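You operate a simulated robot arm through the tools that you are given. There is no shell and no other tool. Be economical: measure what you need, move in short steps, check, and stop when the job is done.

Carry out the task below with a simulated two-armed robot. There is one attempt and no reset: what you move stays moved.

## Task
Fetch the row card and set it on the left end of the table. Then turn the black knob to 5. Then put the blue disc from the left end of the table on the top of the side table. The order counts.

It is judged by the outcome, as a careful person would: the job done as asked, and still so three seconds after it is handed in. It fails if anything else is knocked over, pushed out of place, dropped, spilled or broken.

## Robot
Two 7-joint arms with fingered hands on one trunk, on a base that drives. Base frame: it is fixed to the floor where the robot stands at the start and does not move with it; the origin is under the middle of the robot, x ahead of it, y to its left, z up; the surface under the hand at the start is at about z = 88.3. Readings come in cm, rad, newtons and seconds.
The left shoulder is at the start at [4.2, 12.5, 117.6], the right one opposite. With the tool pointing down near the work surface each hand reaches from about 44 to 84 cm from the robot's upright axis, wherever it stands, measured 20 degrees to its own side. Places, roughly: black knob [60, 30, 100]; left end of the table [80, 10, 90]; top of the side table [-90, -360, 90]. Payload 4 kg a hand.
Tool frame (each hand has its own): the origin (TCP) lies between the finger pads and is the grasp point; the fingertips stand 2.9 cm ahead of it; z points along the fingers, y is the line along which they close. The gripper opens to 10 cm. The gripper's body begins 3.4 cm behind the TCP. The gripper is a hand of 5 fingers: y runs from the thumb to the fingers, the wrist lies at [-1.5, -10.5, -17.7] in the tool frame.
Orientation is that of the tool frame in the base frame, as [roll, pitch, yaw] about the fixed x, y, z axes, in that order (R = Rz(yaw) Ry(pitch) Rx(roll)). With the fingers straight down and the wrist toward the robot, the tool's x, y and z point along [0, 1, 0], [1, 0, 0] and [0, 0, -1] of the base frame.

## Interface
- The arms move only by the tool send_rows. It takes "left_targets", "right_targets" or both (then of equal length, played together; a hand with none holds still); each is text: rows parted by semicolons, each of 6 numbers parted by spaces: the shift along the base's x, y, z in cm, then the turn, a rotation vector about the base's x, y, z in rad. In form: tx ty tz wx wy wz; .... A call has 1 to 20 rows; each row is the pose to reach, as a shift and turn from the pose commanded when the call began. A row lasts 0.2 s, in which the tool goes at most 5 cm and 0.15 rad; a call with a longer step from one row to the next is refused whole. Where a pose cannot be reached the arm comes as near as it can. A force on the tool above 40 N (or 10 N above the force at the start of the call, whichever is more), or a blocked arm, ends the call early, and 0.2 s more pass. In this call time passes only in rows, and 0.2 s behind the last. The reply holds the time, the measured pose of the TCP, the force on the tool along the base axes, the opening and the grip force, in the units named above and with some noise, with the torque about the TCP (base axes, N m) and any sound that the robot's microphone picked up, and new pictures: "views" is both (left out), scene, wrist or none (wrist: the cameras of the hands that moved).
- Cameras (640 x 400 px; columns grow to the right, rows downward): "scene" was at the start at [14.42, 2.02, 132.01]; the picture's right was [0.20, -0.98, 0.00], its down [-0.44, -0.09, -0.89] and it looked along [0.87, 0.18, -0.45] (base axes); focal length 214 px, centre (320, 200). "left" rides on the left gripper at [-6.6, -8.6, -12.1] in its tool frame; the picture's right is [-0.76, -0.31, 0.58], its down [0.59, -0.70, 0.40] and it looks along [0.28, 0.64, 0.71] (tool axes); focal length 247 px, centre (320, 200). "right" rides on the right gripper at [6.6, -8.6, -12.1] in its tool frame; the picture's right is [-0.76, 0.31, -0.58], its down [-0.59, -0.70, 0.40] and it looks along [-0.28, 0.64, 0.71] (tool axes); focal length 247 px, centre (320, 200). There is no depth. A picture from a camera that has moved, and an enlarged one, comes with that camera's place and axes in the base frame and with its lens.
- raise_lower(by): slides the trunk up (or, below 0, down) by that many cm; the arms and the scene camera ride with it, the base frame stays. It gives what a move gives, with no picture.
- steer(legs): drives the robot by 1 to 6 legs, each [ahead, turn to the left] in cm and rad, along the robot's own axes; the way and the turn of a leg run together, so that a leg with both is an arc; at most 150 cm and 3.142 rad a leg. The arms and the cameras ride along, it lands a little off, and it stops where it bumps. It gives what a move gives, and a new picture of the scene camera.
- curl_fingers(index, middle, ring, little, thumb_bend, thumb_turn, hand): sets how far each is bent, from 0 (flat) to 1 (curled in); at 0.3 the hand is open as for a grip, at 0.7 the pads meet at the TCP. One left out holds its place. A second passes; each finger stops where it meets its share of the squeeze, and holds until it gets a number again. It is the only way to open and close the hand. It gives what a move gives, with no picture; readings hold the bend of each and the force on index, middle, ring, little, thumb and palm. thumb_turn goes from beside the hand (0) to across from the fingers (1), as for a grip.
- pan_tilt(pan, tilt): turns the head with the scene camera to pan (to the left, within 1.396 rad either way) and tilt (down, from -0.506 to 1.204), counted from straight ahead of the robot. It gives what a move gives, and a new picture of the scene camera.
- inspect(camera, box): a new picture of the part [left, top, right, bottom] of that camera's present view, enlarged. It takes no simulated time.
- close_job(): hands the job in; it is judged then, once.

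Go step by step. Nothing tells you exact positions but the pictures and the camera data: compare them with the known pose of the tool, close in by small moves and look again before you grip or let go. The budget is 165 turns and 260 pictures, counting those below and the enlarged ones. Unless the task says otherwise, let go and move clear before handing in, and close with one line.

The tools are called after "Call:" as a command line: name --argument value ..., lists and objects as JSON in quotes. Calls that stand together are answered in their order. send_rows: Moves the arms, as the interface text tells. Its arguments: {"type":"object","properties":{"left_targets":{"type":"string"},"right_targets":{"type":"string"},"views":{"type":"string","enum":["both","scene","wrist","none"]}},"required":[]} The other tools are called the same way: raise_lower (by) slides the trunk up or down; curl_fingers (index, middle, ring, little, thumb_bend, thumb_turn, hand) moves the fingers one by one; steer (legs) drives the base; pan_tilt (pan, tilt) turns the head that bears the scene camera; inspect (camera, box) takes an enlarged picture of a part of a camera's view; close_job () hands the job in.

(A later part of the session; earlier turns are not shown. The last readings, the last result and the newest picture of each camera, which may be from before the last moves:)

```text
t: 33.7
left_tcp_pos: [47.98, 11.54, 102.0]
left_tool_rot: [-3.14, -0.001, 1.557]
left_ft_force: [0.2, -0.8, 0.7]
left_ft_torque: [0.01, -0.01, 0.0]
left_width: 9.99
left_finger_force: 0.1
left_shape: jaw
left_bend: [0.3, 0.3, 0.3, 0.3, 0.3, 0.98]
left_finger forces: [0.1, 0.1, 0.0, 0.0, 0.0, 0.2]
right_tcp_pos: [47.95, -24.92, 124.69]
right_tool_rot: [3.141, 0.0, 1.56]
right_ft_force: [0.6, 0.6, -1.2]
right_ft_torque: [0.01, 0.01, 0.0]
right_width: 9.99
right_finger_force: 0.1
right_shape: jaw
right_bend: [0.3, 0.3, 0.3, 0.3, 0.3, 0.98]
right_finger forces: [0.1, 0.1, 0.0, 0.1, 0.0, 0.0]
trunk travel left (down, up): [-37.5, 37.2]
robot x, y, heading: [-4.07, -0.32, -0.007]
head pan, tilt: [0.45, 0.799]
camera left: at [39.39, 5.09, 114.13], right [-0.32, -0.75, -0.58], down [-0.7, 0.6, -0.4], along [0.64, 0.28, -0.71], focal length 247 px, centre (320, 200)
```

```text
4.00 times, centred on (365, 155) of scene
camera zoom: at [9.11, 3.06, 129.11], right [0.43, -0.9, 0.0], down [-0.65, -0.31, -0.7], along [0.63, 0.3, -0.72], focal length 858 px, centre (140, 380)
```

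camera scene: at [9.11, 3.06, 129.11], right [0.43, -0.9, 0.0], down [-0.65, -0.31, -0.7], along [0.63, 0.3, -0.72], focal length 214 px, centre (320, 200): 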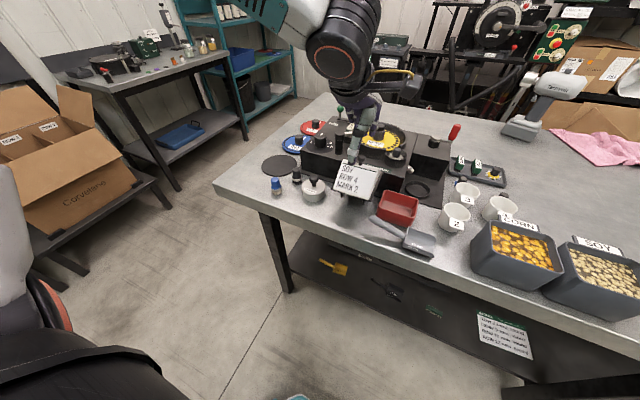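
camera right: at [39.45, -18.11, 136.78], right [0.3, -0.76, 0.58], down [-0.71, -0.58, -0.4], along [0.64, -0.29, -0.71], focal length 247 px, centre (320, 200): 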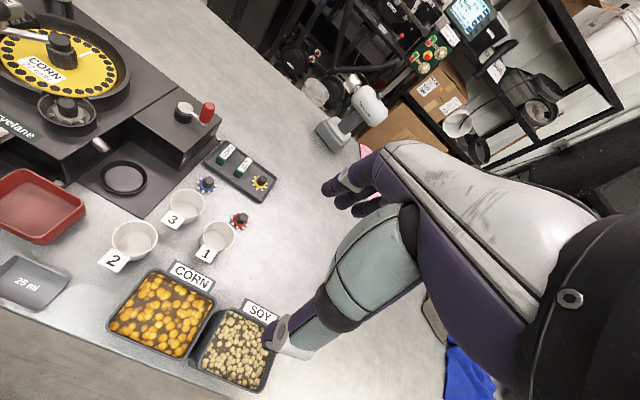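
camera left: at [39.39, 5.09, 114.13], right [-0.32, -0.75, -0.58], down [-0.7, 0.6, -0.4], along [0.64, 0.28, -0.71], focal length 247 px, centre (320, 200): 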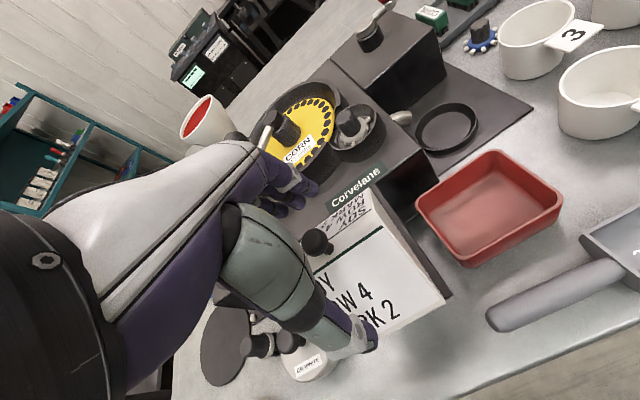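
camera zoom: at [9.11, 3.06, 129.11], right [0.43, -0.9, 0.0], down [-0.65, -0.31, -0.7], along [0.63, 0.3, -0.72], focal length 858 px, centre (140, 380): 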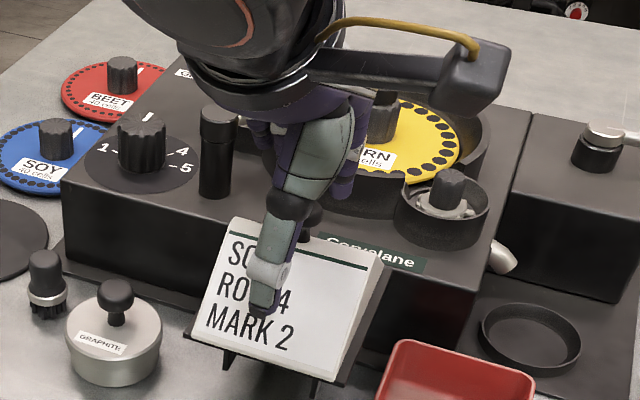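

The knob sits right at the TCP. Closing.

Call:
curl_fingers --hand "left" --index 0.75 --middle 0.75 --ring 0.75 --little 0.75 --thumb_bend 0.75 --thumb_turn 1

Call:
inspect --camera "left" --box '[200, 120, 460, 360]'

Call:
inspect --camera "scene" --box '[325, 105, 405, 205]'

```text
t: 34.7
left_tcp_pos: [48.17, 11.56, 102.3]
left_tool_rot: [3.138, -0.001, 1.561]
left_ft_force: [6.4, 0.4, 17.9]
left_ft_torque: [0.18, -0.16, -0.06]
left_width: 0.81
left_finger_force: 16.0
left_shape: fingers
left_bend: [0.74, 0.73, 0.75, 0.75, 0.68, 1.0]
left_finger forces: [6.3, 14.5, 0.0, 0.0, 11.2, 0.1]
right_tcp_pos: [47.98, -24.95, 124.66]
right_tool_rot: [-3.14, 0.0, 1.56]
right_ft_force: [0.7, 0.6, -0.5]
right_ft_torque: [0.0, 0.01, 0.0]
right_width: 9.99
right_finger_force: 0.1
right_shape: jaw
right_bend: [0.3, 0.3, 0.3, 0.3, 0.3, 0.98]
right_finger forces: [0.0, 0.0, 0.0, 0.0, 0.0, 0.0]
trunk travel left (down, up): [-37.5, 37.2]
robot x, y, heading: [-3.88, -0.41, -0.01]
head pan, tilt: [0.45, 0.799]
```

```text
1.67 times, centred on (330, 240) of left
camera zoom: at [39.41, 5.05, 114.34], right [-0.31, -0.75, -0.58], down [-0.69, 0.6, -0.4], along [0.65, 0.28, -0.71], focal length 412 px, centre (303, 133)
```

zoom: 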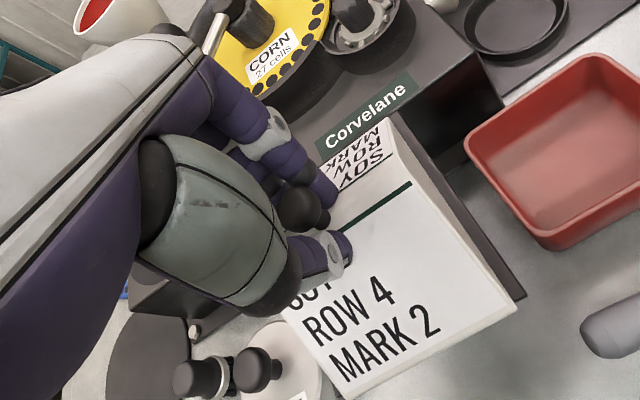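

```text
4.00 times, centred on (365, 155) of scene
camera zoom: at [9.05, 3.03, 129.14], right [0.43, -0.9, 0.0], down [-0.65, -0.31, -0.7], along [0.63, 0.3, -0.72], focal length 858 px, centre (140, 380)
```

zoom: 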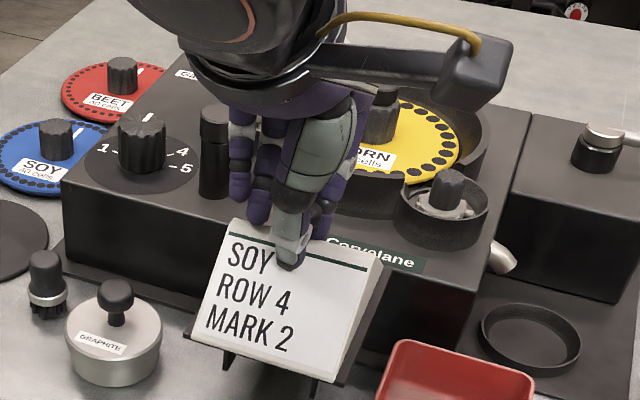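

The fingers hold the stem under the ball. Lifting a little to check.

Call:
send_rows --left_targets "0 0 0.6 0 0 0; 0 0 1.2 0 0 0; 0 0 2.2 0 0 0; 0 0 3.5 0 0 0; 0 0 5 0 0 0" --views "wrist"

Call:
inspect --camera "scene" --box '[305, 85, 425, 225]'

```text
t: 35.9
left_tcp_pos: [47.8, 11.45, 107.05]
left_tool_rot: [3.141, 0.0, 1.561]
left_ft_force: [-0.6, 0.1, -1.1]
left_ft_torque: [0.03, -0.01, 0.0]
left_width: 0.45
left_finger_force: 7.8
left_shape: fingers
left_bend: [0.74, 0.74, 0.75, 0.75, 0.68, 1.0]
left_finger forces: [4.6, 3.5, 0.0, 0.0, 7.7, 0.1]
right_tcp_pos: [47.8, -24.85, 124.67]
right_tool_rot: [-3.14, 0.0, 1.559]
right_ft_force: [-0.9, -0.4, -0.8]
right_ft_torque: [0.01, -0.01, 0.0]
right_width: 9.99
right_finger_force: 0.1
right_shape: jaw
right_bend: [0.3, 0.3, 0.3, 0.3, 0.3, 0.98]
right_finger forces: [0.0, 0.0, 0.0, 0.1, 0.1, 0.0]
trunk travel left (down, up): [-37.5, 37.2]
robot x, y, heading: [-3.63, -0.2, -0.009]
head pan, tilt: [0.45, 0.799]
camera left: at [39.24, 5.04, 119.12], right [-0.32, -0.75, -0.58], down [-0.7, 0.6, -0.4], along [0.64, 0.28, -0.71], focal length 247 px, centre (320, 200)
```

left: 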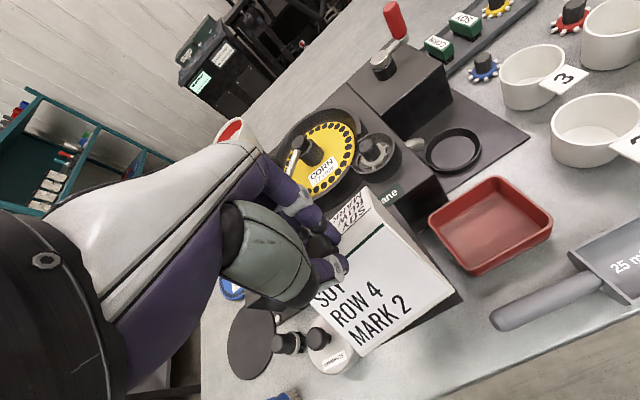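

```text
2.86 times, centred on (365, 155) of scene
camera zoom: at [9.09, 3.05, 129.11], right [0.43, -0.9, 0.0], down [-0.65, -0.31, -0.7], along [0.63, 0.3, -0.72], focal length 613 px, centre (191, 329)
```

zoom: 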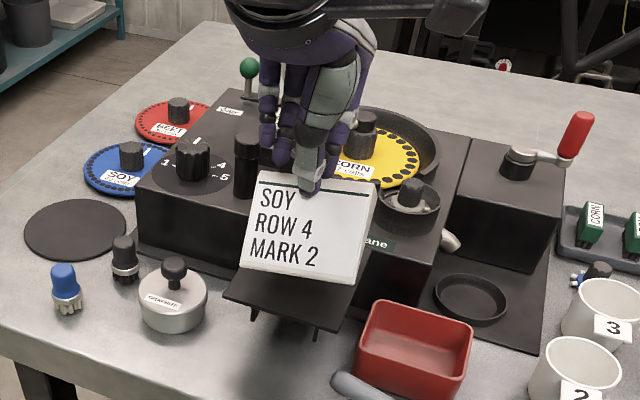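

The card is held clear of its rack. I'll set it in the roomy rear-left part of the table at about [92, 42]; first check how much room the base has ahead, and lift the card higher.

Call:
send_rows --left_targets "0 0 4 0 0 0; 0 0 8 0 0 0; -1 0 12 0 0 0; -2 0 14 0 0 0" --views "none"

Call:
pan_tilt --pan 0.2 --tilt 1.2

```text
t: 36.9
left_tcp_pos: [45.9, 11.51, 121.07]
left_tool_rot: [-3.139, 0.0, 1.559]
left_ft_force: [0.1, 0.1, -1.6]
left_ft_torque: [0.05, 0.0, -0.04]
left_width: 0.43
left_finger_force: 7.5
left_shape: fingers
left_bend: [0.74, 0.74, 0.75, 0.75, 0.67, 1.0]
left_finger forces: [4.9, 3.4, 0.1, 0.1, 7.9, 0.0]
right_tcp_pos: [47.83, -24.92, 124.66]
right_tool_rot: [3.141, -0.001, 1.56]
right_ft_force: [0.2, -1.2, -1.1]
right_ft_torque: [0.0, 0.01, 0.04]
right_width: 9.99
right_finger_force: 0.0
right_shape: jaw
right_bend: [0.3, 0.3, 0.3, 0.3, 0.3, 0.98]
right_finger forces: [0.0, 0.1, 0.1, 0.0, 0.2, 0.0]
trunk travel left (down, up): [-37.5, 37.2]
robot x, y, heading: [-3.88, -1.14, -0.014]
head pan, tilt: [0.45, 0.799]
```

```text
t: 37.8
left_tcp_pos: [45.92, 11.55, 120.96]
left_tool_rot: [3.141, 0.0, 1.561]
left_ft_force: [0.4, -0.3, -2.0]
left_ft_torque: [0.01, 0.01, -0.03]
left_width: 0.44
left_finger_force: 7.8
left_shape: fingers
left_bend: [0.74, 0.74, 0.75, 0.75, 0.67, 1.0]
left_finger forces: [4.9, 3.2, 0.0, 0.1, 8.0, 0.1]
right_tcp_pos: [47.93, -24.85, 124.66]
right_tool_rot: [3.141, 0.0, 1.562]
right_ft_force: [0.5, -0.2, -0.2]
right_ft_torque: [0.0, -0.01, -0.01]
right_width: 9.99
right_finger_force: 0.1
right_shape: jaw
right_bend: [0.3, 0.3, 0.3, 0.3, 0.3, 0.98]
right_finger forces: [0.0, 0.1, 0.1, 0.1, 0.1, 0.0]
trunk travel left (down, up): [-37.5, 37.2]
robot x, y, heading: [-3.43, -0.73, -0.01]
head pan, tilt: [0.201, 1.201]
camera scene: at [7.31, 0.68, 126.34], right [0.19, -0.98, 0.0], down [-0.91, -0.18, -0.36], along [0.36, 0.07, -0.93], focal length 214 px, centre (320, 200)
```

scene: 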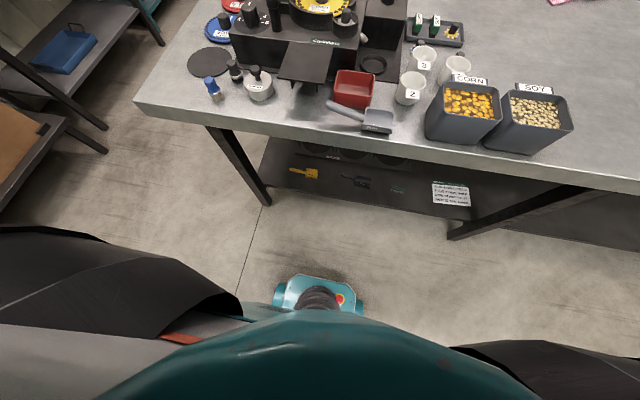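

The base has room: its front is ~14 cm ahead of the axis, and the table leg is at x≈49. Driving to about (14, 29) with the card held high.

Call:
steer --legs '[[-35, 0], [0, 0.525], [60, 0], [0, -0.515]]'

Call:
pan_tilt --pan 0.2 --tilt 0.75

```text
t: 46.1
left_tcp_pos: [62.97, 42.66, 121.03]
left_tool_rot: [-3.141, 0.0, 1.578]
left_ft_force: [-0.9, 0.3, -1.6]
left_ft_torque: [0.03, 0.01, 0.03]
left_width: 0.42
left_finger_force: 8.4
left_shape: fingers
left_bend: [0.74, 0.74, 0.75, 0.75, 0.67, 1.0]
left_finger forces: [5.2, 3.2, 0.0, 0.0, 7.6, 0.0]
right_tcp_pos: [65.49, 6.23, 124.56]
right_tool_rot: [-3.141, -0.001, 1.577]
right_ft_force: [0.2, 0.2, 0.1]
right_ft_torque: [0.03, 0.04, 0.03]
right_width: 9.97
right_finger_force: 0.0
right_shape: jaw
right_bend: [0.3, 0.3, 0.3, 0.3, 0.3, 0.98]
right_finger forces: [0.0, 0.0, 0.1, 0.1, 0.0, 0.0]
trunk travel left (down, up): [-37.5, 37.2]
robot x, y, heading: [13.81, 29.8, 0.008]
head pan, tilt: [0.201, 1.201]
camera scene: at [24.48, 31.09, 126.34], right [0.21, -0.98, 0.0], down [-0.91, -0.19, -0.36], along [0.35, 0.07, -0.93], focal length 214 px, centre (320, 200)
```

scene: 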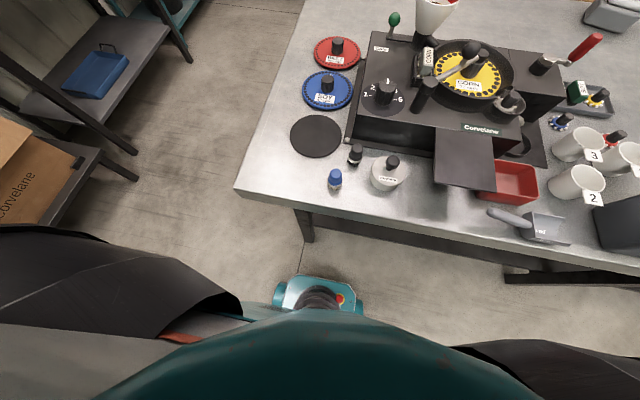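

```text
t: 47.0
left_tcp_pos: [63.03, 42.63, 121.08]
left_tool_rot: [3.142, 0.002, 1.577]
left_ft_force: [0.8, 0.3, -0.4]
left_ft_torque: [-0.03, 0.01, 0.0]
left_width: 0.41
left_finger_force: 8.1
left_shape: fingers
left_bend: [0.74, 0.74, 0.75, 0.75, 0.67, 1.0]
left_finger forces: [5.3, 3.2, 0.0, 0.0, 7.6, 0.0]
right_tcp_pos: [65.53, 6.2, 124.64]
right_tool_rot: [-3.141, 0.001, 1.576]
right_ft_force: [-0.1, 0.1, -0.8]
right_ft_torque: [0.01, 0.03, 0.02]
right_width: 10.0
right_finger_force: 0.0
right_shape: jaw
right_bend: [0.3, 0.3, 0.3, 0.3, 0.3, 0.98]
right_finger forces: [0.0, 0.0, 0.0, 0.0, 0.0, 0.0]
trunk travel left (down, up): [-37.5, 37.2]
robot x, y, heading: [13.39, 29.74, 0.01]
head pan, tilt: [0.201, 0.75]
camera scene: at [27.12, 31.67, 129.5], right [0.21, -0.98, 0.0], down [-0.67, -0.14, -0.73], along [0.71, 0.15, -0.68], focal length 214 px, centre (320, 200)
```

scene: 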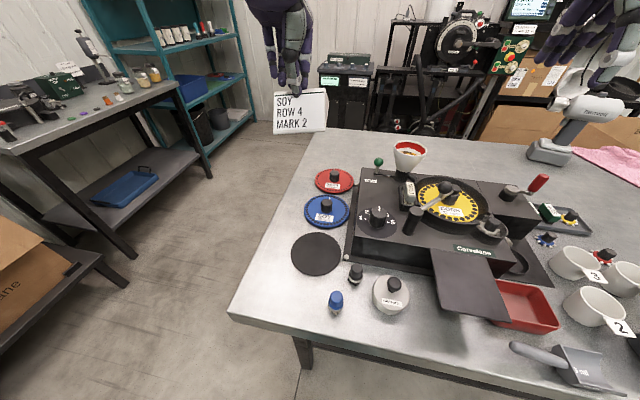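

Now out over the rear-left area, staying high, then look.

Call:
send_rows --left_targets "4.5 0 0 0 0 0; 9 0 0 0 0 0; 13.5 -0.5 0 0 0 0; 18 -1 0 0 0 0; 22.5 -1 -1 0 0 0; 26 -1 -4 0 0 0; 28 -1 -8 0 0 0; 28 -1 -12 0 0 0" --views "both"

Call:
inspect --camera "scene" --box '[240, 60, 440, 220]'

```text
t: 48.8
left_tcp_pos: [83.34, 46.66, 109.23]
left_tool_rot: [3.141, 0.001, 1.575]
left_ft_force: [0.5, 0.2, -2.1]
left_ft_torque: [-0.03, -0.01, 0.0]
left_width: 0.41
left_finger_force: 9.0
left_shape: fingers
left_bend: [0.74, 0.74, 0.75, 0.75, 0.67, 1.0]
left_finger forces: [5.7, 4.2, 0.0, 0.1, 7.9, 0.1]
left hand out of reach, approached as far as the arm can: row 4, 5, 6, 7, 8
right_tcp_pos: [65.58, 6.15, 124.52]
right_tool_rot: [-3.139, 0.002, 1.577]
right_ft_force: [0.2, -0.1, 0.1]
right_ft_torque: [-0.02, 0.01, 0.02]
right_width: 9.99
right_finger_force: 0.0
right_shape: jaw
right_bend: [0.3, 0.3, 0.3, 0.3, 0.3, 0.98]
right_finger forces: [0.1, 0.0, 0.0, 0.1, 0.0, 0.1]
trunk travel left (down, up): [-37.5, 37.2]
robot x, y, heading: [13.34, 29.78, 0.011]
head pan, tilt: [0.201, 0.75]
camera scene: at [27.21, 31.74, 129.49], right [0.21, -0.98, 0.0], down [-0.67, -0.14, -0.73], along [0.71, 0.15, -0.68], focal length 214 px, centre (320, 200)
camera left: at [74.7, 40.1, 121.18], right [-0.3, -0.76, -0.58], down [-0.71, 0.58, -0.4], along [0.64, 0.29, -0.71], focal length 247 px, centre (320, 200)
```

scene: 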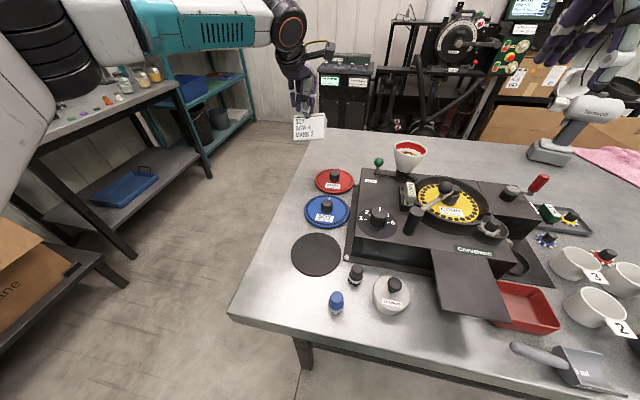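
left: 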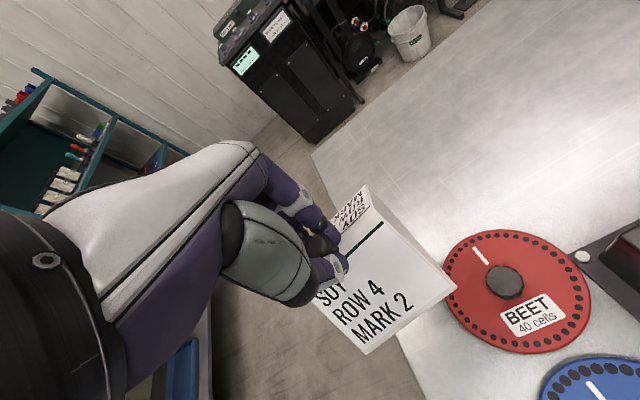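

```text
2.50 times, centred on (340, 140) of scene
camera zoom: at [27.21, 31.74, 129.49], right [0.21, -0.98, 0.0], down [-0.67, -0.14, -0.73], along [0.71, 0.15, -0.68], focal length 536 px, centre (270, 350)
```

zoom: 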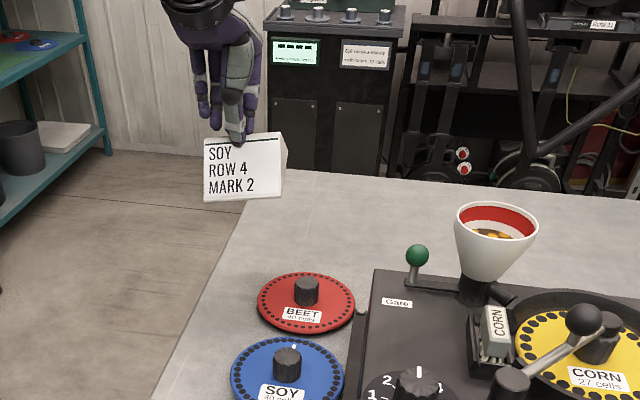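

The arm falls short and the card is half over the edge. I'll turn the base slightly right and creep 8 cm forward, carrying the card to about [92, 41].

Call:
steer --legs '[[0, -0.075], [8, 0]]'

Call:
inspect --camera "scene" --box '[240, 60, 440, 220]'

Call:
inspect --camera "left" --box '[200, 80, 640, 400]'

```text
t: 50.3
left_tcp_pos: [91.53, 40.86, 109.51]
left_tool_rot: [3.137, 0.001, 1.499]
left_ft_force: [-1.4, 1.0, -1.4]
left_ft_torque: [0.0, -0.01, 0.04]
left_width: 0.38
left_finger_force: 9.3
left_shape: fingers
left_bend: [0.74, 0.74, 0.75, 0.75, 0.67, 1.0]
left_finger forces: [5.7, 4.1, 0.0, 0.1, 8.0, 0.1]
right_tcp_pos: [70.78, 1.84, 124.98]
right_tool_rot: [3.138, 0.0, 1.499]
right_ft_force: [0.1, -0.1, 1.0]
right_ft_torque: [-0.02, -0.06, -0.02]
right_width: 9.98
right_finger_force: 0.0
right_shape: jaw
right_bend: [0.3, 0.3, 0.3, 0.3, 0.3, 0.98]
right_finger forces: [0.0, 0.0, 0.1, 0.0, 0.1, 0.1]
trunk travel left (down, up): [-37.5, 37.2]
robot x, y, heading: [21.31, 29.37, -0.071]
head pan, tilt: [0.201, 0.75]
camera scene: at [34.41, 30.18, 129.58], right [0.13, -0.99, 0.0], down [-0.67, -0.09, -0.73], along [0.73, 0.1, -0.68], focal length 214 px, centre (320, 200)
```

scene: 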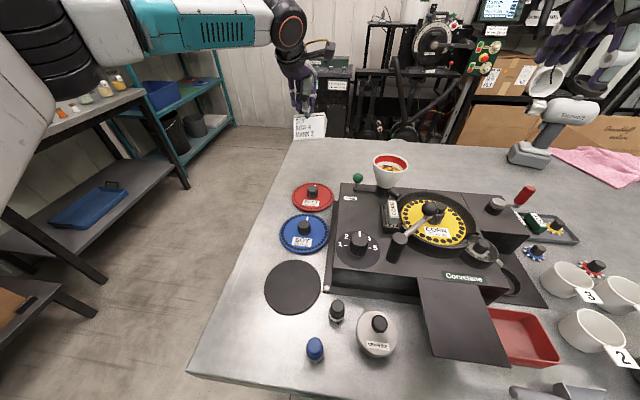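

```text
2.50 times, centred on (340, 140) of scene
camera zoom: at [34.41, 30.18, 129.58], right [0.13, -0.99, 0.0], down [-0.67, -0.09, -0.73], along [0.73, 0.1, -0.68], focal length 536 px, centre (270, 350)
```

zoom: 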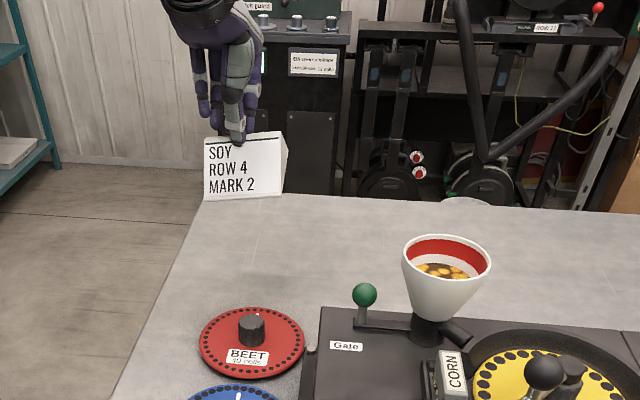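

```text
1.25 times, centred on (420, 240) of left
camera zoom: at [82.4, 34.87, 121.57], right [-0.36, -0.73, -0.58], down [-0.66, 0.64, -0.4], along [0.66, 0.24, -0.71], focal length 309 px, centre (195, 150)
```

zoom: 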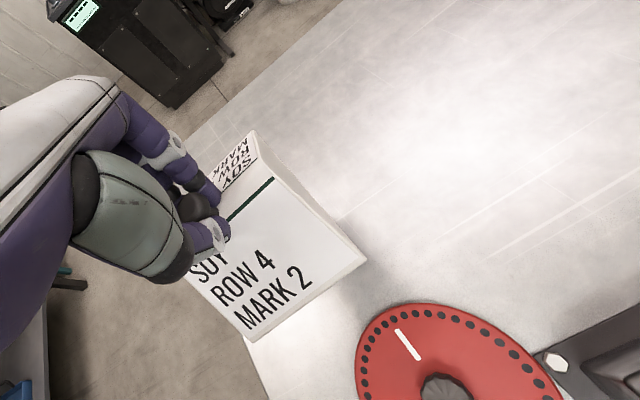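

The card is now over table, about 5 cm inside the left edge and 3 cm behind the red disc. Testing a small descent.

Call:
send_rows --left_targets "0 0 -1.5 0 0 0; 0 0 -3 0 0 0" --views "none"

```text
t: 50.9
left_tcp_pos: [91.87, 40.8, 106.18]
left_tool_rot: [3.14, 0.004, 1.499]
left_ft_force: [0.2, -0.2, -1.9]
left_ft_torque: [0.02, 0.03, 0.02]
left_width: 0.38
left_finger_force: 8.9
left_shape: fingers
left_bend: [0.74, 0.74, 0.75, 0.75, 0.67, 1.0]
left_finger forces: [5.8, 4.0, 0.0, 0.0, 7.9, 0.0]
right_tcp_pos: [71.2, 1.8, 124.59]
right_tool_rot: [-3.141, -0.001, 1.499]
right_ft_force: [0.8, 1.2, -0.8]
right_ft_torque: [0.01, 0.05, -0.01]
right_width: 9.97
right_finger_force: 0.1
right_shape: jaw
right_bend: [0.3, 0.3, 0.3, 0.3, 0.3, 0.98]
right_finger forces: [0.0, 0.1, 0.0, 0.0, 0.0, 0.0]
trunk travel left (down, up): [-37.5, 37.2]
robot x, y, heading: [21.07, 29.25, -0.069]
head pan, tilt: [0.201, 0.75]
```

Call:
send_rows --left_targets "0 0 -2 0 0 0; 0 0 -4 0 0 0; 0 0 -6 0 0 0" --views "wrist"

Call:
inspect --camera "scene" --box '[260, 70, 380, 210]'

```text
t: 51.7
left_tcp_pos: [90.96, 41.47, 100.49]
left_tool_rot: [3.139, 0.002, 1.5]
left_ft_force: [-0.2, -0.8, -1.8]
left_ft_torque: [0.01, 0.0, -0.01]
left_width: 0.38
left_finger_force: 9.1
left_shape: fingers
left_bend: [0.74, 0.74, 0.75, 0.75, 0.67, 1.0]
left_finger forces: [5.8, 4.0, 0.0, 0.0, 7.8, 0.0]
left hand out of reach, approached as far as the arm can: row 2, 3
right_tcp_pos: [71.15, 1.88, 124.77]
right_tool_rot: [3.141, -0.001, 1.5]
right_ft_force: [-0.8, 0.5, -0.9]
right_ft_torque: [0.01, 0.01, 0.01]
right_width: 9.99
right_finger_force: 0.0
right_shape: jaw
right_bend: [0.3, 0.3, 0.3, 0.3, 0.3, 0.98]
right_finger forces: [0.0, 0.0, 0.0, 0.0, 0.0, 0.0]
trunk travel left (down, up): [-37.5, 37.2]
robot x, y, heading: [21.09, 29.52, -0.072]
head pan, tilt: [0.201, 0.75]
camera left: at [81.9, 35.5, 112.55], right [-0.36, -0.73, -0.58], down [-0.66, 0.64, -0.4], along [0.66, 0.23, -0.71], focal length 247 px, centre (320, 200)
```

left: 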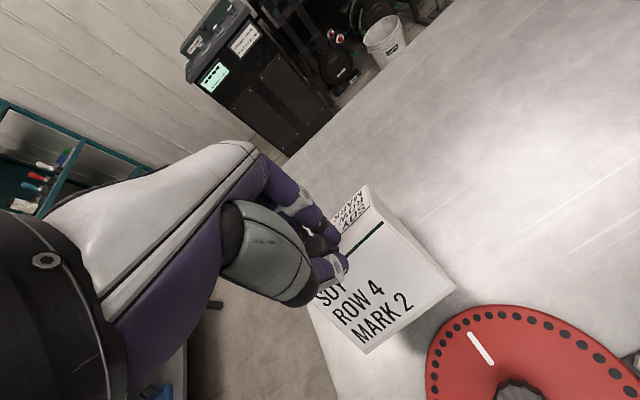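

```text
2.86 times, centred on (320, 140) of scene
camera zoom: at [34.82, 30.15, 129.5], right [0.13, -0.99, 0.0], down [-0.68, -0.09, -0.73], along [0.72, 0.1, -0.68], focal length 613 px, centre (320, 371)
```

zoom: 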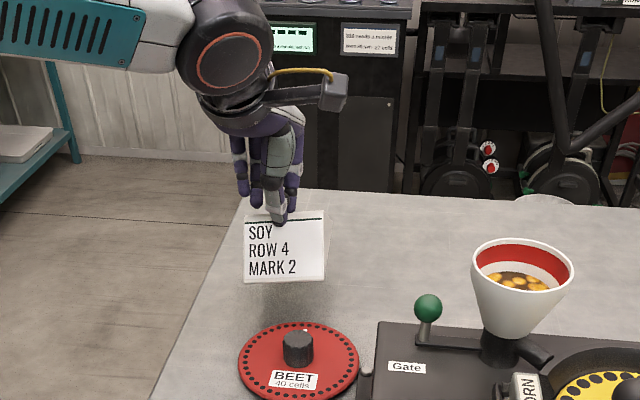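

The arm is at its reach limit going down, so I'll lower with the trunk instead.

Call:
raise_lower --by -2

Call:
inspect --camera "scene" --box '[260, 70, 380, 210]'

```text
t: 52.4
left_tcp_pos: [91.0, 41.27, 98.59]
left_tool_rot: [3.138, 0.002, 1.499]
left_ft_force: [-0.6, 0.3, -0.9]
left_ft_torque: [0.02, -0.01, 0.0]
left_width: 0.37
left_finger_force: 8.9
left_shape: fingers
left_bend: [0.74, 0.74, 0.75, 0.75, 0.67, 1.0]
left_finger forces: [5.8, 4.0, 0.0, 0.0, 7.8, 0.1]
right_tcp_pos: [71.06, 1.79, 122.83]
right_tool_rot: [3.139, 0.002, 1.501]
right_ft_force: [0.4, 0.2, 0.5]
right_ft_torque: [0.01, 0.0, -0.02]
right_width: 9.98
right_finger_force: 0.0
right_shape: jaw
right_bend: [0.3, 0.3, 0.3, 0.3, 0.3, 0.98]
right_finger forces: [0.1, 0.0, 0.1, 0.1, 0.0, 0.0]
trunk travel left (down, up): [-35.5, 39.2]
robot x, y, heading: [21.28, 29.23, -0.075]
head pan, tilt: [0.201, 0.75]
```

```text
2.86 times, centred on (320, 140) of scene
camera zoom: at [35.16, 30.11, 127.48], right [0.13, -0.99, 0.0], down [-0.68, -0.09, -0.73], along [0.73, 0.1, -0.68], focal length 613 px, centre (320, 371)
```

zoom: 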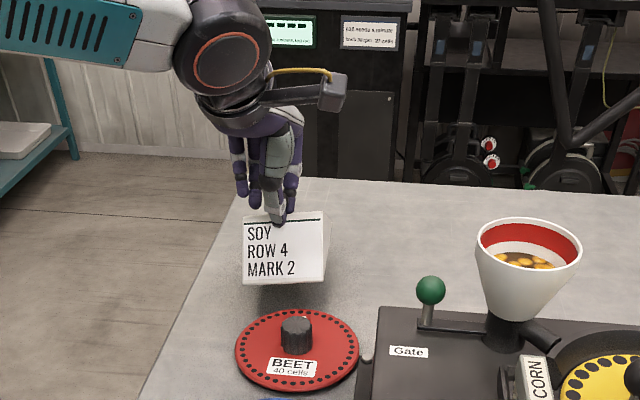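

Call:
raise_lower --by -1.5

Call:
raise_lower --by -0.5

Call:
inspect --camera "scene" --box '[260, 70, 380, 210]'

```text
t: 53.0
left_tcp_pos: [91.01, 41.31, 96.97]
left_tool_rot: [3.141, 0.001, 1.499]
left_ft_force: [0.0, -0.5, -1.9]
left_ft_torque: [0.03, -0.01, 0.03]
left_width: 0.36
left_finger_force: 9.2
left_shape: fingers
left_bend: [0.74, 0.74, 0.75, 0.75, 0.67, 1.0]
left_finger forces: [5.8, 4.1, 0.1, 0.0, 7.7, 0.0]
right_tcp_pos: [70.98, 1.79, 121.19]
right_tool_rot: [3.14, 0.0, 1.499]
right_ft_force: [0.1, 0.4, -0.1]
right_ft_torque: [0.0, 0.0, -0.01]
right_width: 9.99
right_finger_force: 0.0
right_shape: jaw
right_bend: [0.3, 0.3, 0.3, 0.3, 0.3, 0.98]
right_finger forces: [0.1, 0.0, 0.1, 0.1, 0.2, 0.1]
trunk travel left (down, up): [-34.0, 40.7]
robot x, y, heading: [21.13, 29.13, -0.072]
head pan, tilt: [0.201, 0.75]
```

```text
t: 53.5
left_tcp_pos: [91.05, 41.5, 96.59]
left_tool_rot: [3.141, 0.002, 1.499]
left_ft_force: [-0.4, 0.6, -0.8]
left_ft_torque: [0.03, 0.0, 0.0]
left_width: 0.37
left_finger_force: 8.7
left_shape: fingers
left_bend: [0.74, 0.74, 0.75, 0.75, 0.67, 1.0]
left_finger forces: [5.8, 4.0, 0.0, 0.0, 7.8, 0.1]
right_tcp_pos: [70.97, 1.94, 120.69]
right_tool_rot: [3.138, 0.0, 1.498]
right_ft_force: [-0.4, 0.6, 0.0]
right_ft_torque: [-0.03, 0.03, -0.02]
right_width: 10.01
right_finger_force: 0.0
right_shape: jaw
right_bend: [0.3, 0.3, 0.3, 0.3, 0.3, 0.98]
right_finger forces: [0.0, 0.1, 0.0, 0.0, 0.0, 0.0]
trunk travel left (down, up): [-33.5, 41.2]
robot x, y, heading: [20.96, 29.28, -0.074]
head pan, tilt: [0.201, 0.75]
```

```text
2.86 times, centred on (320, 140) of scene
camera zoom: at [35.66, 30.08, 125.44], right [0.13, -0.99, 0.0], down [-0.68, -0.09, -0.73], along [0.72, 0.1, -0.68], focal length 613 px, centre (320, 371)
```

zoom: 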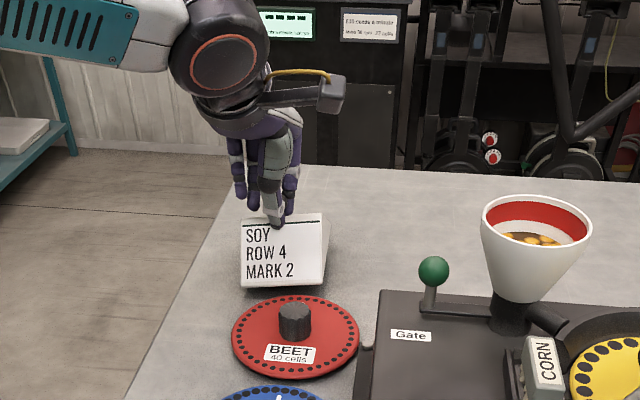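

Call:
raise_lower --by -0.4

Call:
raise_lower --by -0.3

```text
t: 54.1
left_tcp_pos: [90.96, 41.54, 96.09]
left_tool_rot: [3.14, 0.0, 1.499]
left_ft_force: [-0.9, -0.5, -1.4]
left_ft_torque: [0.0, -0.02, -0.02]
left_width: 0.39
left_finger_force: 9.2
left_shape: fingers
left_bend: [0.74, 0.74, 0.75, 0.75, 0.67, 1.0]
left_finger forces: [5.8, 3.9, 0.1, 0.0, 7.8, 0.0]
right_tcp_pos: [71.05, 1.84, 120.25]
right_tool_rot: [-3.14, -0.001, 1.499]
right_ft_force: [-0.3, 0.7, -0.3]
right_ft_torque: [0.02, -0.01, -0.02]
right_width: 9.98
right_finger_force: 0.1
right_shape: jaw
right_bend: [0.3, 0.3, 0.3, 0.3, 0.3, 0.98]
right_finger forces: [0.0, 0.0, 0.0, 0.0, 0.1, 0.0]
trunk travel left (down, up): [-33.1, 41.6]
robot x, y, heading: [21.16, 29.0, -0.071]
head pan, tilt: [0.201, 0.75]
```

```text
t: 54.6
left_tcp_pos: [90.91, 41.3, 95.79]
left_tool_rot: [3.139, 0.001, 1.5]
left_ft_force: [0.5, 0.5, -1.8]
left_ft_torque: [0.01, 0.0, 0.02]
left_width: 0.4
left_finger_force: 8.3
left_shape: fingers
left_bend: [0.74, 0.74, 0.75, 0.75, 0.67, 1.0]
left_finger forces: [5.8, 4.0, 0.0, 0.1, 7.9, 0.0]
right_tcp_pos: [71.15, 1.93, 119.93]
right_tool_rot: [3.142, -0.001, 1.5]
right_ft_force: [0.0, -0.1, 0.2]
right_ft_torque: [-0.01, 0.03, 0.01]
right_width: 9.97
right_finger_force: 0.0
right_shape: jaw
right_bend: [0.3, 0.3, 0.3, 0.3, 0.3, 0.98]
right_finger forces: [0.1, 0.0, 0.1, 0.0, 0.0, 0.1]
trunk travel left (down, up): [-32.8, 41.9]
robot x, y, heading: [21.1, 29.12, -0.067]
head pan, tilt: [0.201, 0.75]
```

Call:
inspect --camera "scene" --box '[280, 110, 360, 190]'

Call:
inspect --camera "left" --box '[250, 160, 570, 400]'

```text
5.00 times, centred on (320, 150) of scene
camera zoom: at [35.84, 30.07, 124.72], right [0.13, -0.99, 0.0], down [-0.68, -0.09, -0.73], along [0.72, 0.1, -0.68], focal length 1072 px, centre (320, 450)
```

zoom: 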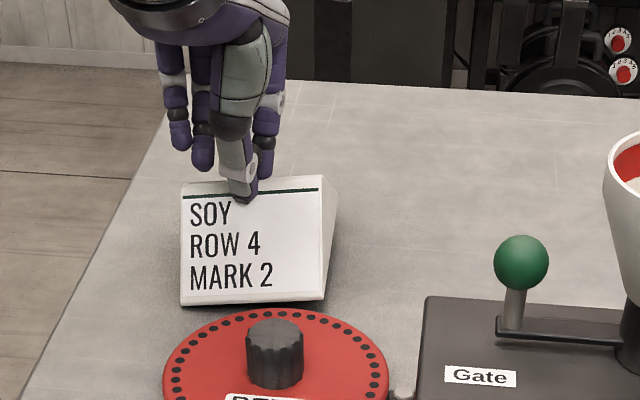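

```text
1.67 times, centred on (410, 280) of left
camera zoom: at [81.9, 35.52, 107.92], right [-0.36, -0.73, -0.58], down [-0.66, 0.64, -0.4], along [0.66, 0.24, -0.71], focal length 412 px, centre (170, 67)
```

zoom: 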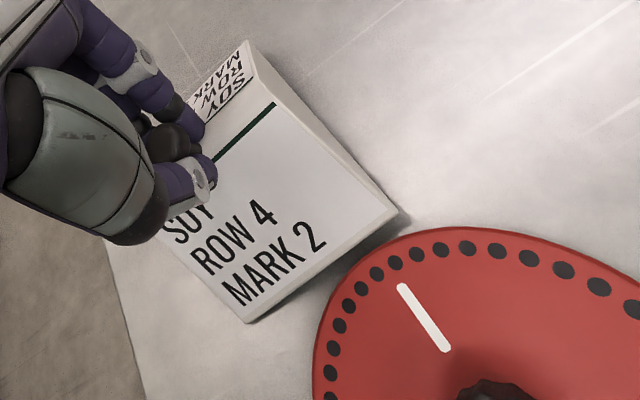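

Call:
raise_lower --by -0.3

Call:
raise_lower --by -0.3

Call:
inspect --camera "left" --box '[250, 160, 570, 400]'

```text
t: 55.1
left_tcp_pos: [91.07, 41.35, 95.46]
left_tool_rot: [3.14, 0.002, 1.499]
left_ft_force: [0.0, -0.9, -0.5]
left_ft_torque: [0.06, 0.05, 0.02]
left_width: 0.39
left_finger_force: 9.6
left_shape: fingers
left_bend: [0.74, 0.74, 0.75, 0.75, 0.67, 1.0]
left_finger forces: [5.9, 4.9, 0.0, 0.0, 8.2, 0.0]
right_tcp_pos: [71.11, 1.85, 119.64]
right_tool_rot: [-3.14, 0.001, 1.499]
right_ft_force: [0.6, 0.0, -0.1]
right_ft_torque: [0.0, -0.03, 0.02]
right_width: 9.98
right_finger_force: 0.0
right_shape: jaw
right_bend: [0.3, 0.3, 0.3, 0.3, 0.3, 0.98]
right_finger forces: [0.0, 0.0, 0.0, 0.1, 0.0, 0.0]
trunk travel left (down, up): [-32.5, 42.2]
robot x, y, heading: [21.07, 29.32, -0.07]
head pan, tilt: [0.201, 0.75]
```

```text
t: 55.6
left_tcp_pos: [90.89, 41.43, 95.38]
left_tool_rot: [3.138, 0.002, 1.5]
left_ft_force: [2.1, -1.7, 2.7]
left_ft_torque: [0.08, 0.07, 0.0]
left_width: 0.44
left_finger_force: 12.1
left_shape: fingers
left_bend: [0.74, 0.75, 0.75, 0.75, 0.67, 1.0]
left_finger forces: [6.9, 6.5, 0.1, 0.0, 9.9, 0.1]
right_tcp_pos: [71.06, 1.82, 119.42]
right_tool_rot: [3.139, 0.0, 1.5]
right_ft_force: [0.4, 0.0, -0.4]
right_ft_torque: [-0.02, -0.02, 0.04]
right_width: 9.98
right_finger_force: 0.1
right_shape: jaw
right_bend: [0.3, 0.3, 0.3, 0.3, 0.3, 0.98]
right_finger forces: [0.1, 0.0, 0.0, 0.0, 0.0, 0.0]
trunk travel left (down, up): [-32.2, 42.5]
robot x, y, heading: [21.27, 29.33, -0.069]
head pan, tilt: [0.201, 0.75]
```

```text
1.67 times, centred on (410, 280) of left
camera zoom: at [81.9, 35.5, 107.4], right [-0.36, -0.73, -0.58], down [-0.66, 0.64, -0.4], along [0.66, 0.23, -0.71], focal length 412 px, centre (170, 67)
```

zoom: 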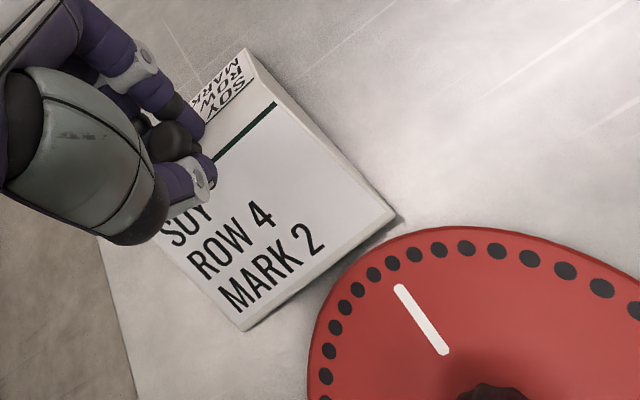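

Contact is made; a touch more, then open.

Call:
raise_lower --by -0.3

Call:
curl_fingers --hand "left" --index 0.3 --middle 0.3 --ring 0.3 --little 0.3 --thumb_bend 0.3

Call:
inspect --camera "left" --box '[200, 120, 600, 400]'

Call:
inspect --camera "scene" --box '[270, 90, 370, 200]'

```text
t: 56.1
left_tcp_pos: [91.03, 41.3, 95.22]
left_tool_rot: [3.135, 0.003, 1.5]
left_ft_force: [0.5, -2.1, 8.5]
left_ft_torque: [0.13, 0.16, 0.02]
left_width: 0.49
left_finger_force: 14.7
left_shape: fingers
left_bend: [0.74, 0.75, 0.75, 0.75, 0.67, 1.0]
left_finger forces: [7.5, 8.3, 0.1, 0.0, 13.8, 0.1]
right_tcp_pos: [71.19, 1.84, 119.13]
right_tool_rot: [-3.141, -0.001, 1.499]
right_ft_force: [1.4, 0.4, 0.5]
right_ft_torque: [0.03, 0.0, -0.01]
right_width: 9.94
right_finger_force: 0.2
right_shape: jaw
right_bend: [0.3, 0.3, 0.3, 0.3, 0.3, 0.98]
right_finger forces: [0.0, 0.0, 0.1, 0.0, 0.0, 0.0]
trunk travel left (down, up): [-31.9, 42.8]
robot x, y, heading: [20.9, 29.18, -0.07]
head pan, tilt: [0.201, 0.75]
```

```text
t: 57.1
left_tcp_pos: [90.94, 41.44, 94.81]
left_tool_rot: [3.14, 0.0, 1.499]
left_ft_force: [-0.1, 0.4, -0.7]
left_ft_torque: [0.0, 0.03, 0.0]
left_width: 9.84
left_finger_force: 0.1
left_shape: fingers
left_bend: [0.3, 0.3, 0.3, 0.3, 0.3, 0.98]
left_finger forces: [0.0, 0.1, 0.1, 0.0, 0.0, 0.1]
right_tcp_pos: [71.06, 1.8, 119.0]
right_tool_rot: [-3.14, -0.001, 1.498]
right_ft_force: [-0.3, 0.7, 0.5]
right_ft_torque: [0.02, -0.02, -0.03]
right_width: 9.98
right_finger_force: 0.0
right_shape: jaw
right_bend: [0.3, 0.3, 0.3, 0.3, 0.3, 0.98]
right_finger forces: [0.1, 0.0, 0.0, 0.1, 0.0, 0.0]
trunk travel left (down, up): [-31.9, 42.8]
robot x, y, heading: [21.18, 29.53, -0.068]
head pan, tilt: [0.201, 0.75]
```

```text
1.43 times, centred on (400, 260) of left
camera zoom: at [81.92, 35.52, 107.02], right [-0.36, -0.73, -0.58], down [-0.66, 0.64, -0.4], along [0.66, 0.24, -0.71], focal length 353 px, centre (206, 114)
```

zoom: 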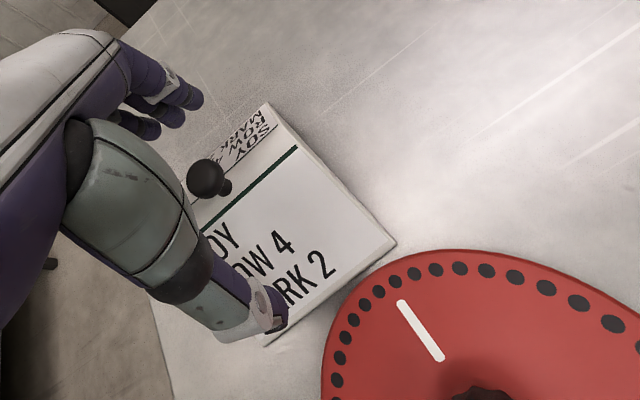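

```text
3.64 times, centred on (320, 145) of scene
camera zoom: at [36.08, 30.05, 123.8], right [0.13, -0.99, 0.0], down [-0.68, -0.09, -0.73], along [0.72, 0.1, -0.68], focal length 780 px, centre (320, 400)
```

zoom: 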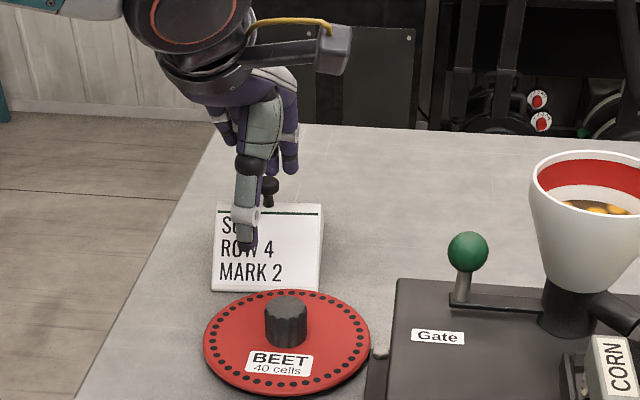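

The card stands free. Raising the hand straight up with the trunk.

Call:
raise_lower --by 18

Call:
steer --legs '[[-16, 0], [0, 0.07]]'

Call:
inspect --camera "scene" --box '[220, 60, 540, 260]'

```text
t: 59.1
left_tcp_pos: [90.22, 41.44, 116.04]
left_tool_rot: [3.092, 0.002, 1.499]
left_ft_force: [-0.8, -0.5, 0.7]
left_ft_torque: [0.0, -0.03, 0.02]
left_width: 9.84
left_finger_force: 0.1
left_shape: fingers
left_bend: [0.3, 0.3, 0.3, 0.3, 0.3, 0.98]
left_finger forces: [0.0, 0.1, 0.0, 0.0, 0.0, 0.0]
right_tcp_pos: [71.14, 1.68, 136.93]
right_tool_rot: [-3.142, 0.001, 1.498]
right_ft_force: [-0.5, -0.3, 0.2]
right_ft_torque: [-0.01, 0.01, 0.01]
right_width: 9.97
right_finger_force: 0.1
right_shape: jaw
right_bend: [0.3, 0.3, 0.3, 0.3, 0.3, 0.98]
right_finger forces: [0.0, 0.1, 0.1, 0.0, 0.1, 0.0]
trunk travel left (down, up): [-49.9, 24.8]
robot x, y, heading: [20.9, 29.23, -0.072]
head pan, tilt: [0.201, 0.75]
```

```text
t: 61.0
left_tcp_pos: [73.23, 47.62, 116.27]
left_tool_rot: [3.089, 0.004, 1.569]
left_ft_force: [-0.5, 0.5, 0.0]
left_ft_torque: [-0.02, -0.04, -0.03]
left_width: 9.83
left_finger_force: 0.1
left_shape: fingers
left_bend: [0.3, 0.3, 0.3, 0.3, 0.3, 0.98]
left_finger forces: [0.0, 0.0, 0.0, 0.1, 0.0, 0.0]
right_tcp_pos: [56.93, 6.68, 137.04]
right_tool_rot: [3.14, 0.002, 1.57]
right_ft_force: [0.7, 0.8, 0.0]
right_ft_torque: [-0.05, 0.04, -0.01]
right_width: 9.99
right_finger_force: 0.1
right_shape: jaw
right_bend: [0.3, 0.3, 0.3, 0.3, 0.3, 0.98]
right_finger forces: [0.1, 0.1, 0.0, 0.0, 0.1, 0.0]
trunk travel left (down, up): [-49.9, 24.8]
robot x, y, heading: [5.46, 30.53, 0.001]
head pan, tilt: [0.201, 0.75]
camera scene: at [16.99, 32.41, 142.07], right [0.2, -0.98, 0.0], down [-0.67, -0.14, -0.73], along [0.72, 0.15, -0.68], focal length 214 px, centre (320, 200)
```

scene: 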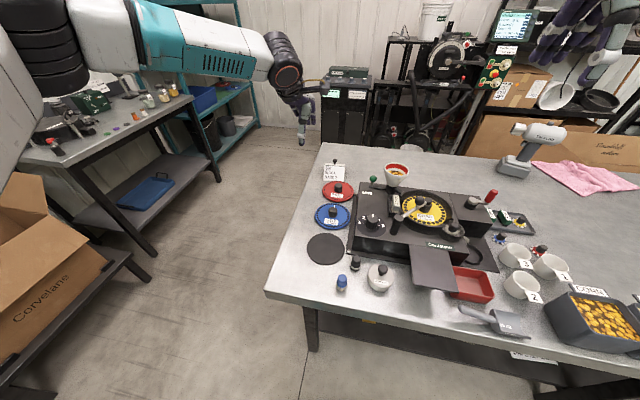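

```text
2.00 times, centred on (380, 160) of scene
camera zoom: at [16.99, 32.41, 142.07], right [0.2, -0.98, 0.0], down [-0.67, -0.14, -0.73], along [0.72, 0.15, -0.68], focal length 429 px, centre (200, 280)
```

zoom: 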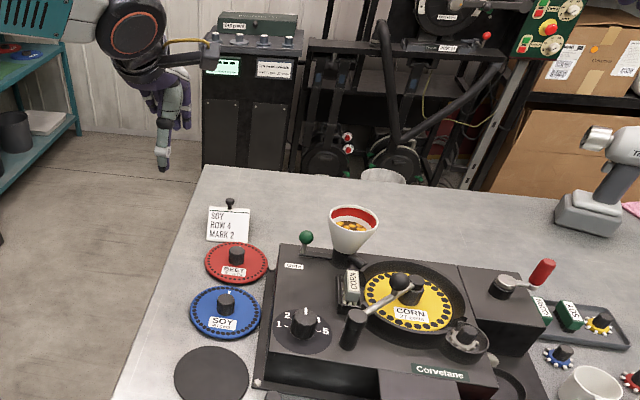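

The card stands neatly at the rear left. Now to the black knob: reposition the base to about (4, 12) so the left hand can work on it.

Call:
steer --legs '[[-35, 0], [0, -0.505], [38, 0], [0, 0.505]]'

```text
t: 68.2
left_tcp_pos: [71.62, 28.6, 116.06]
left_tool_rot: [3.089, 0.004, 1.565]
left_ft_force: [-0.7, -0.1, -0.2]
left_ft_torque: [0.0, 0.0, 0.01]
left_width: 9.83
left_finger_force: 0.1
left_shape: fingers
left_bend: [0.3, 0.3, 0.3, 0.3, 0.3, 0.98]
left_finger forces: [0.1, 0.1, 0.0, 0.0, 0.0, 0.0]
right_tcp_pos: [55.27, -12.37, 137.07]
right_tool_rot: [-3.141, 0.001, 1.564]
right_ft_force: [1.2, 0.7, -0.4]
right_ft_torque: [0.01, 0.04, 0.0]
right_width: 9.99
right_finger_force: 0.1
right_shape: jaw
right_bend: [0.3, 0.3, 0.3, 0.3, 0.3, 0.98]
right_finger forces: [0.0, 0.0, 0.1, 0.0, 0.1, 0.1]
trunk travel left (down, up): [-49.9, 24.8]
robot x, y, heading: [3.56, 11.59, 0.003]
head pan, tilt: [0.201, 0.75]
camera scene: at [15.38, 13.52, 142.06], right [0.2, -0.98, 0.0], down [-0.67, -0.14, -0.73], along [0.72, 0.15, -0.68], focal length 214 px, centre (320, 200)
```

scene: 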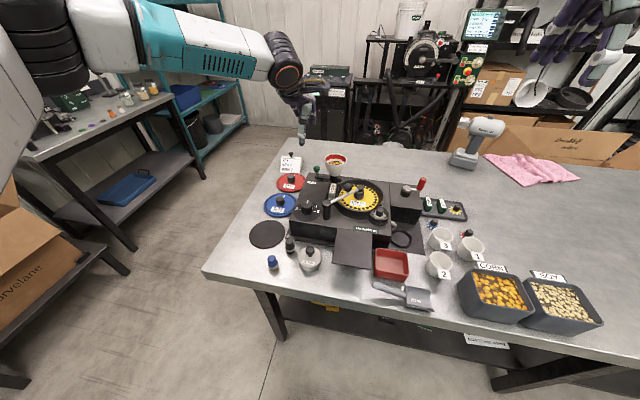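

Call:
send_rows --left_targets "-4 -0.5 1 0 0 0; -8 -1 1 0 0 0; -12 -2 1 0 0 0; -14 -2.5 1 0 0 0" --views "wrist"

Call:
inspect --camera "scene" --box '[250, 150, 410, 270]'

Call:
inspect --camera "right" --box '[0, 0, 320, 300]'

```text
t: 69.2
left_tcp_pos: [57.49, 26.03, 117.17]
left_tool_rot: [3.089, 0.005, 1.564]
left_ft_force: [-0.5, 0.0, 0.4]
left_ft_torque: [-0.01, -0.01, -0.02]
left_width: 9.86
left_finger_force: 0.0
left_shape: fingers
left_bend: [0.3, 0.3, 0.3, 0.3, 0.3, 0.98]
left_finger forces: [0.0, 0.0, 0.0, 0.0, 0.1, 0.0]
right_tcp_pos: [55.38, -12.31, 137.08]
right_tool_rot: [-3.141, 0.002, 1.567]
right_ft_force: [-1.5, 0.3, -0.3]
right_ft_torque: [0.0, -0.02, -0.06]
right_width: 10.0
right_finger_force: 0.0
right_shape: jaw
right_bend: [0.3, 0.3, 0.3, 0.3, 0.3, 0.98]
right_finger forces: [0.0, 0.0, 0.0, 0.0, 0.0, 0.1]
trunk travel left (down, up): [-49.9, 24.8]
robot x, y, heading: [3.47, 11.38, -0.002]
head pan, tilt: [0.201, 0.75]
camera left: at [48.25, 19.56, 128.79], right [-0.28, -0.76, -0.59], down [-0.68, 0.59, -0.44], along [0.68, 0.28, -0.68], focal length 247 px, centre (320, 200)
```

left: 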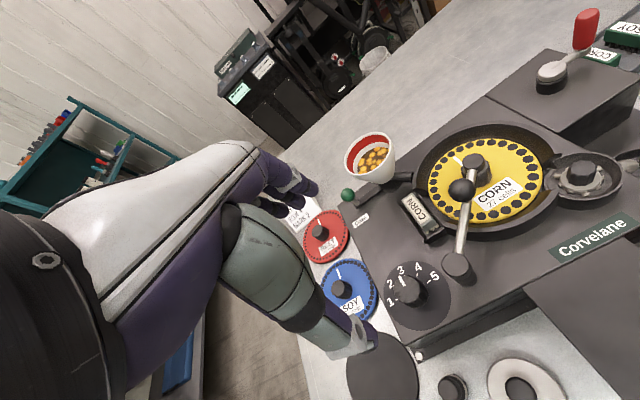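

```text
3.33 times, centred on (330, 210) of scene
camera zoom: at [15.37, 13.49, 142.06], right [0.2, -0.98, 0.0], down [-0.67, -0.14, -0.73], along [0.72, 0.15, -0.68], focal length 715 px, centre (287, 167)
```

zoom: 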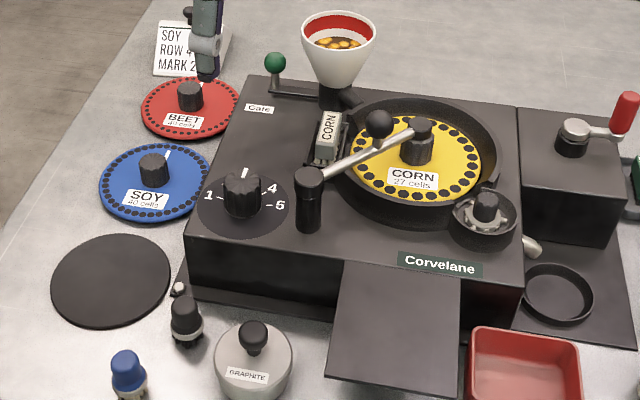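

```text
1.33 times, centred on (160, 150) of right
camera zoom: at [46.79, -5.63, 149.21], right [0.3, -0.76, 0.58], down [-0.71, -0.59, -0.4], along [0.64, -0.29, -0.71], focal length 329 px, centre (533, 267)
```

zoom: 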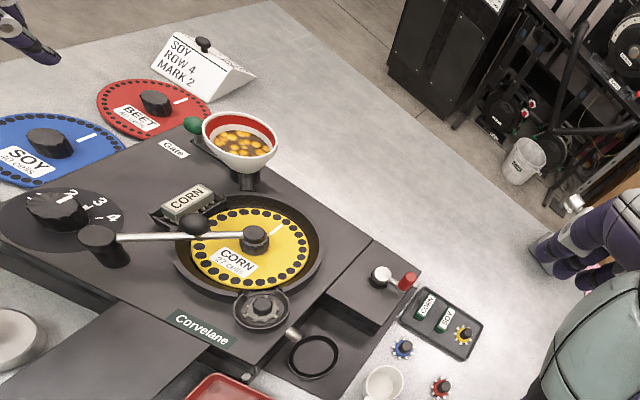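

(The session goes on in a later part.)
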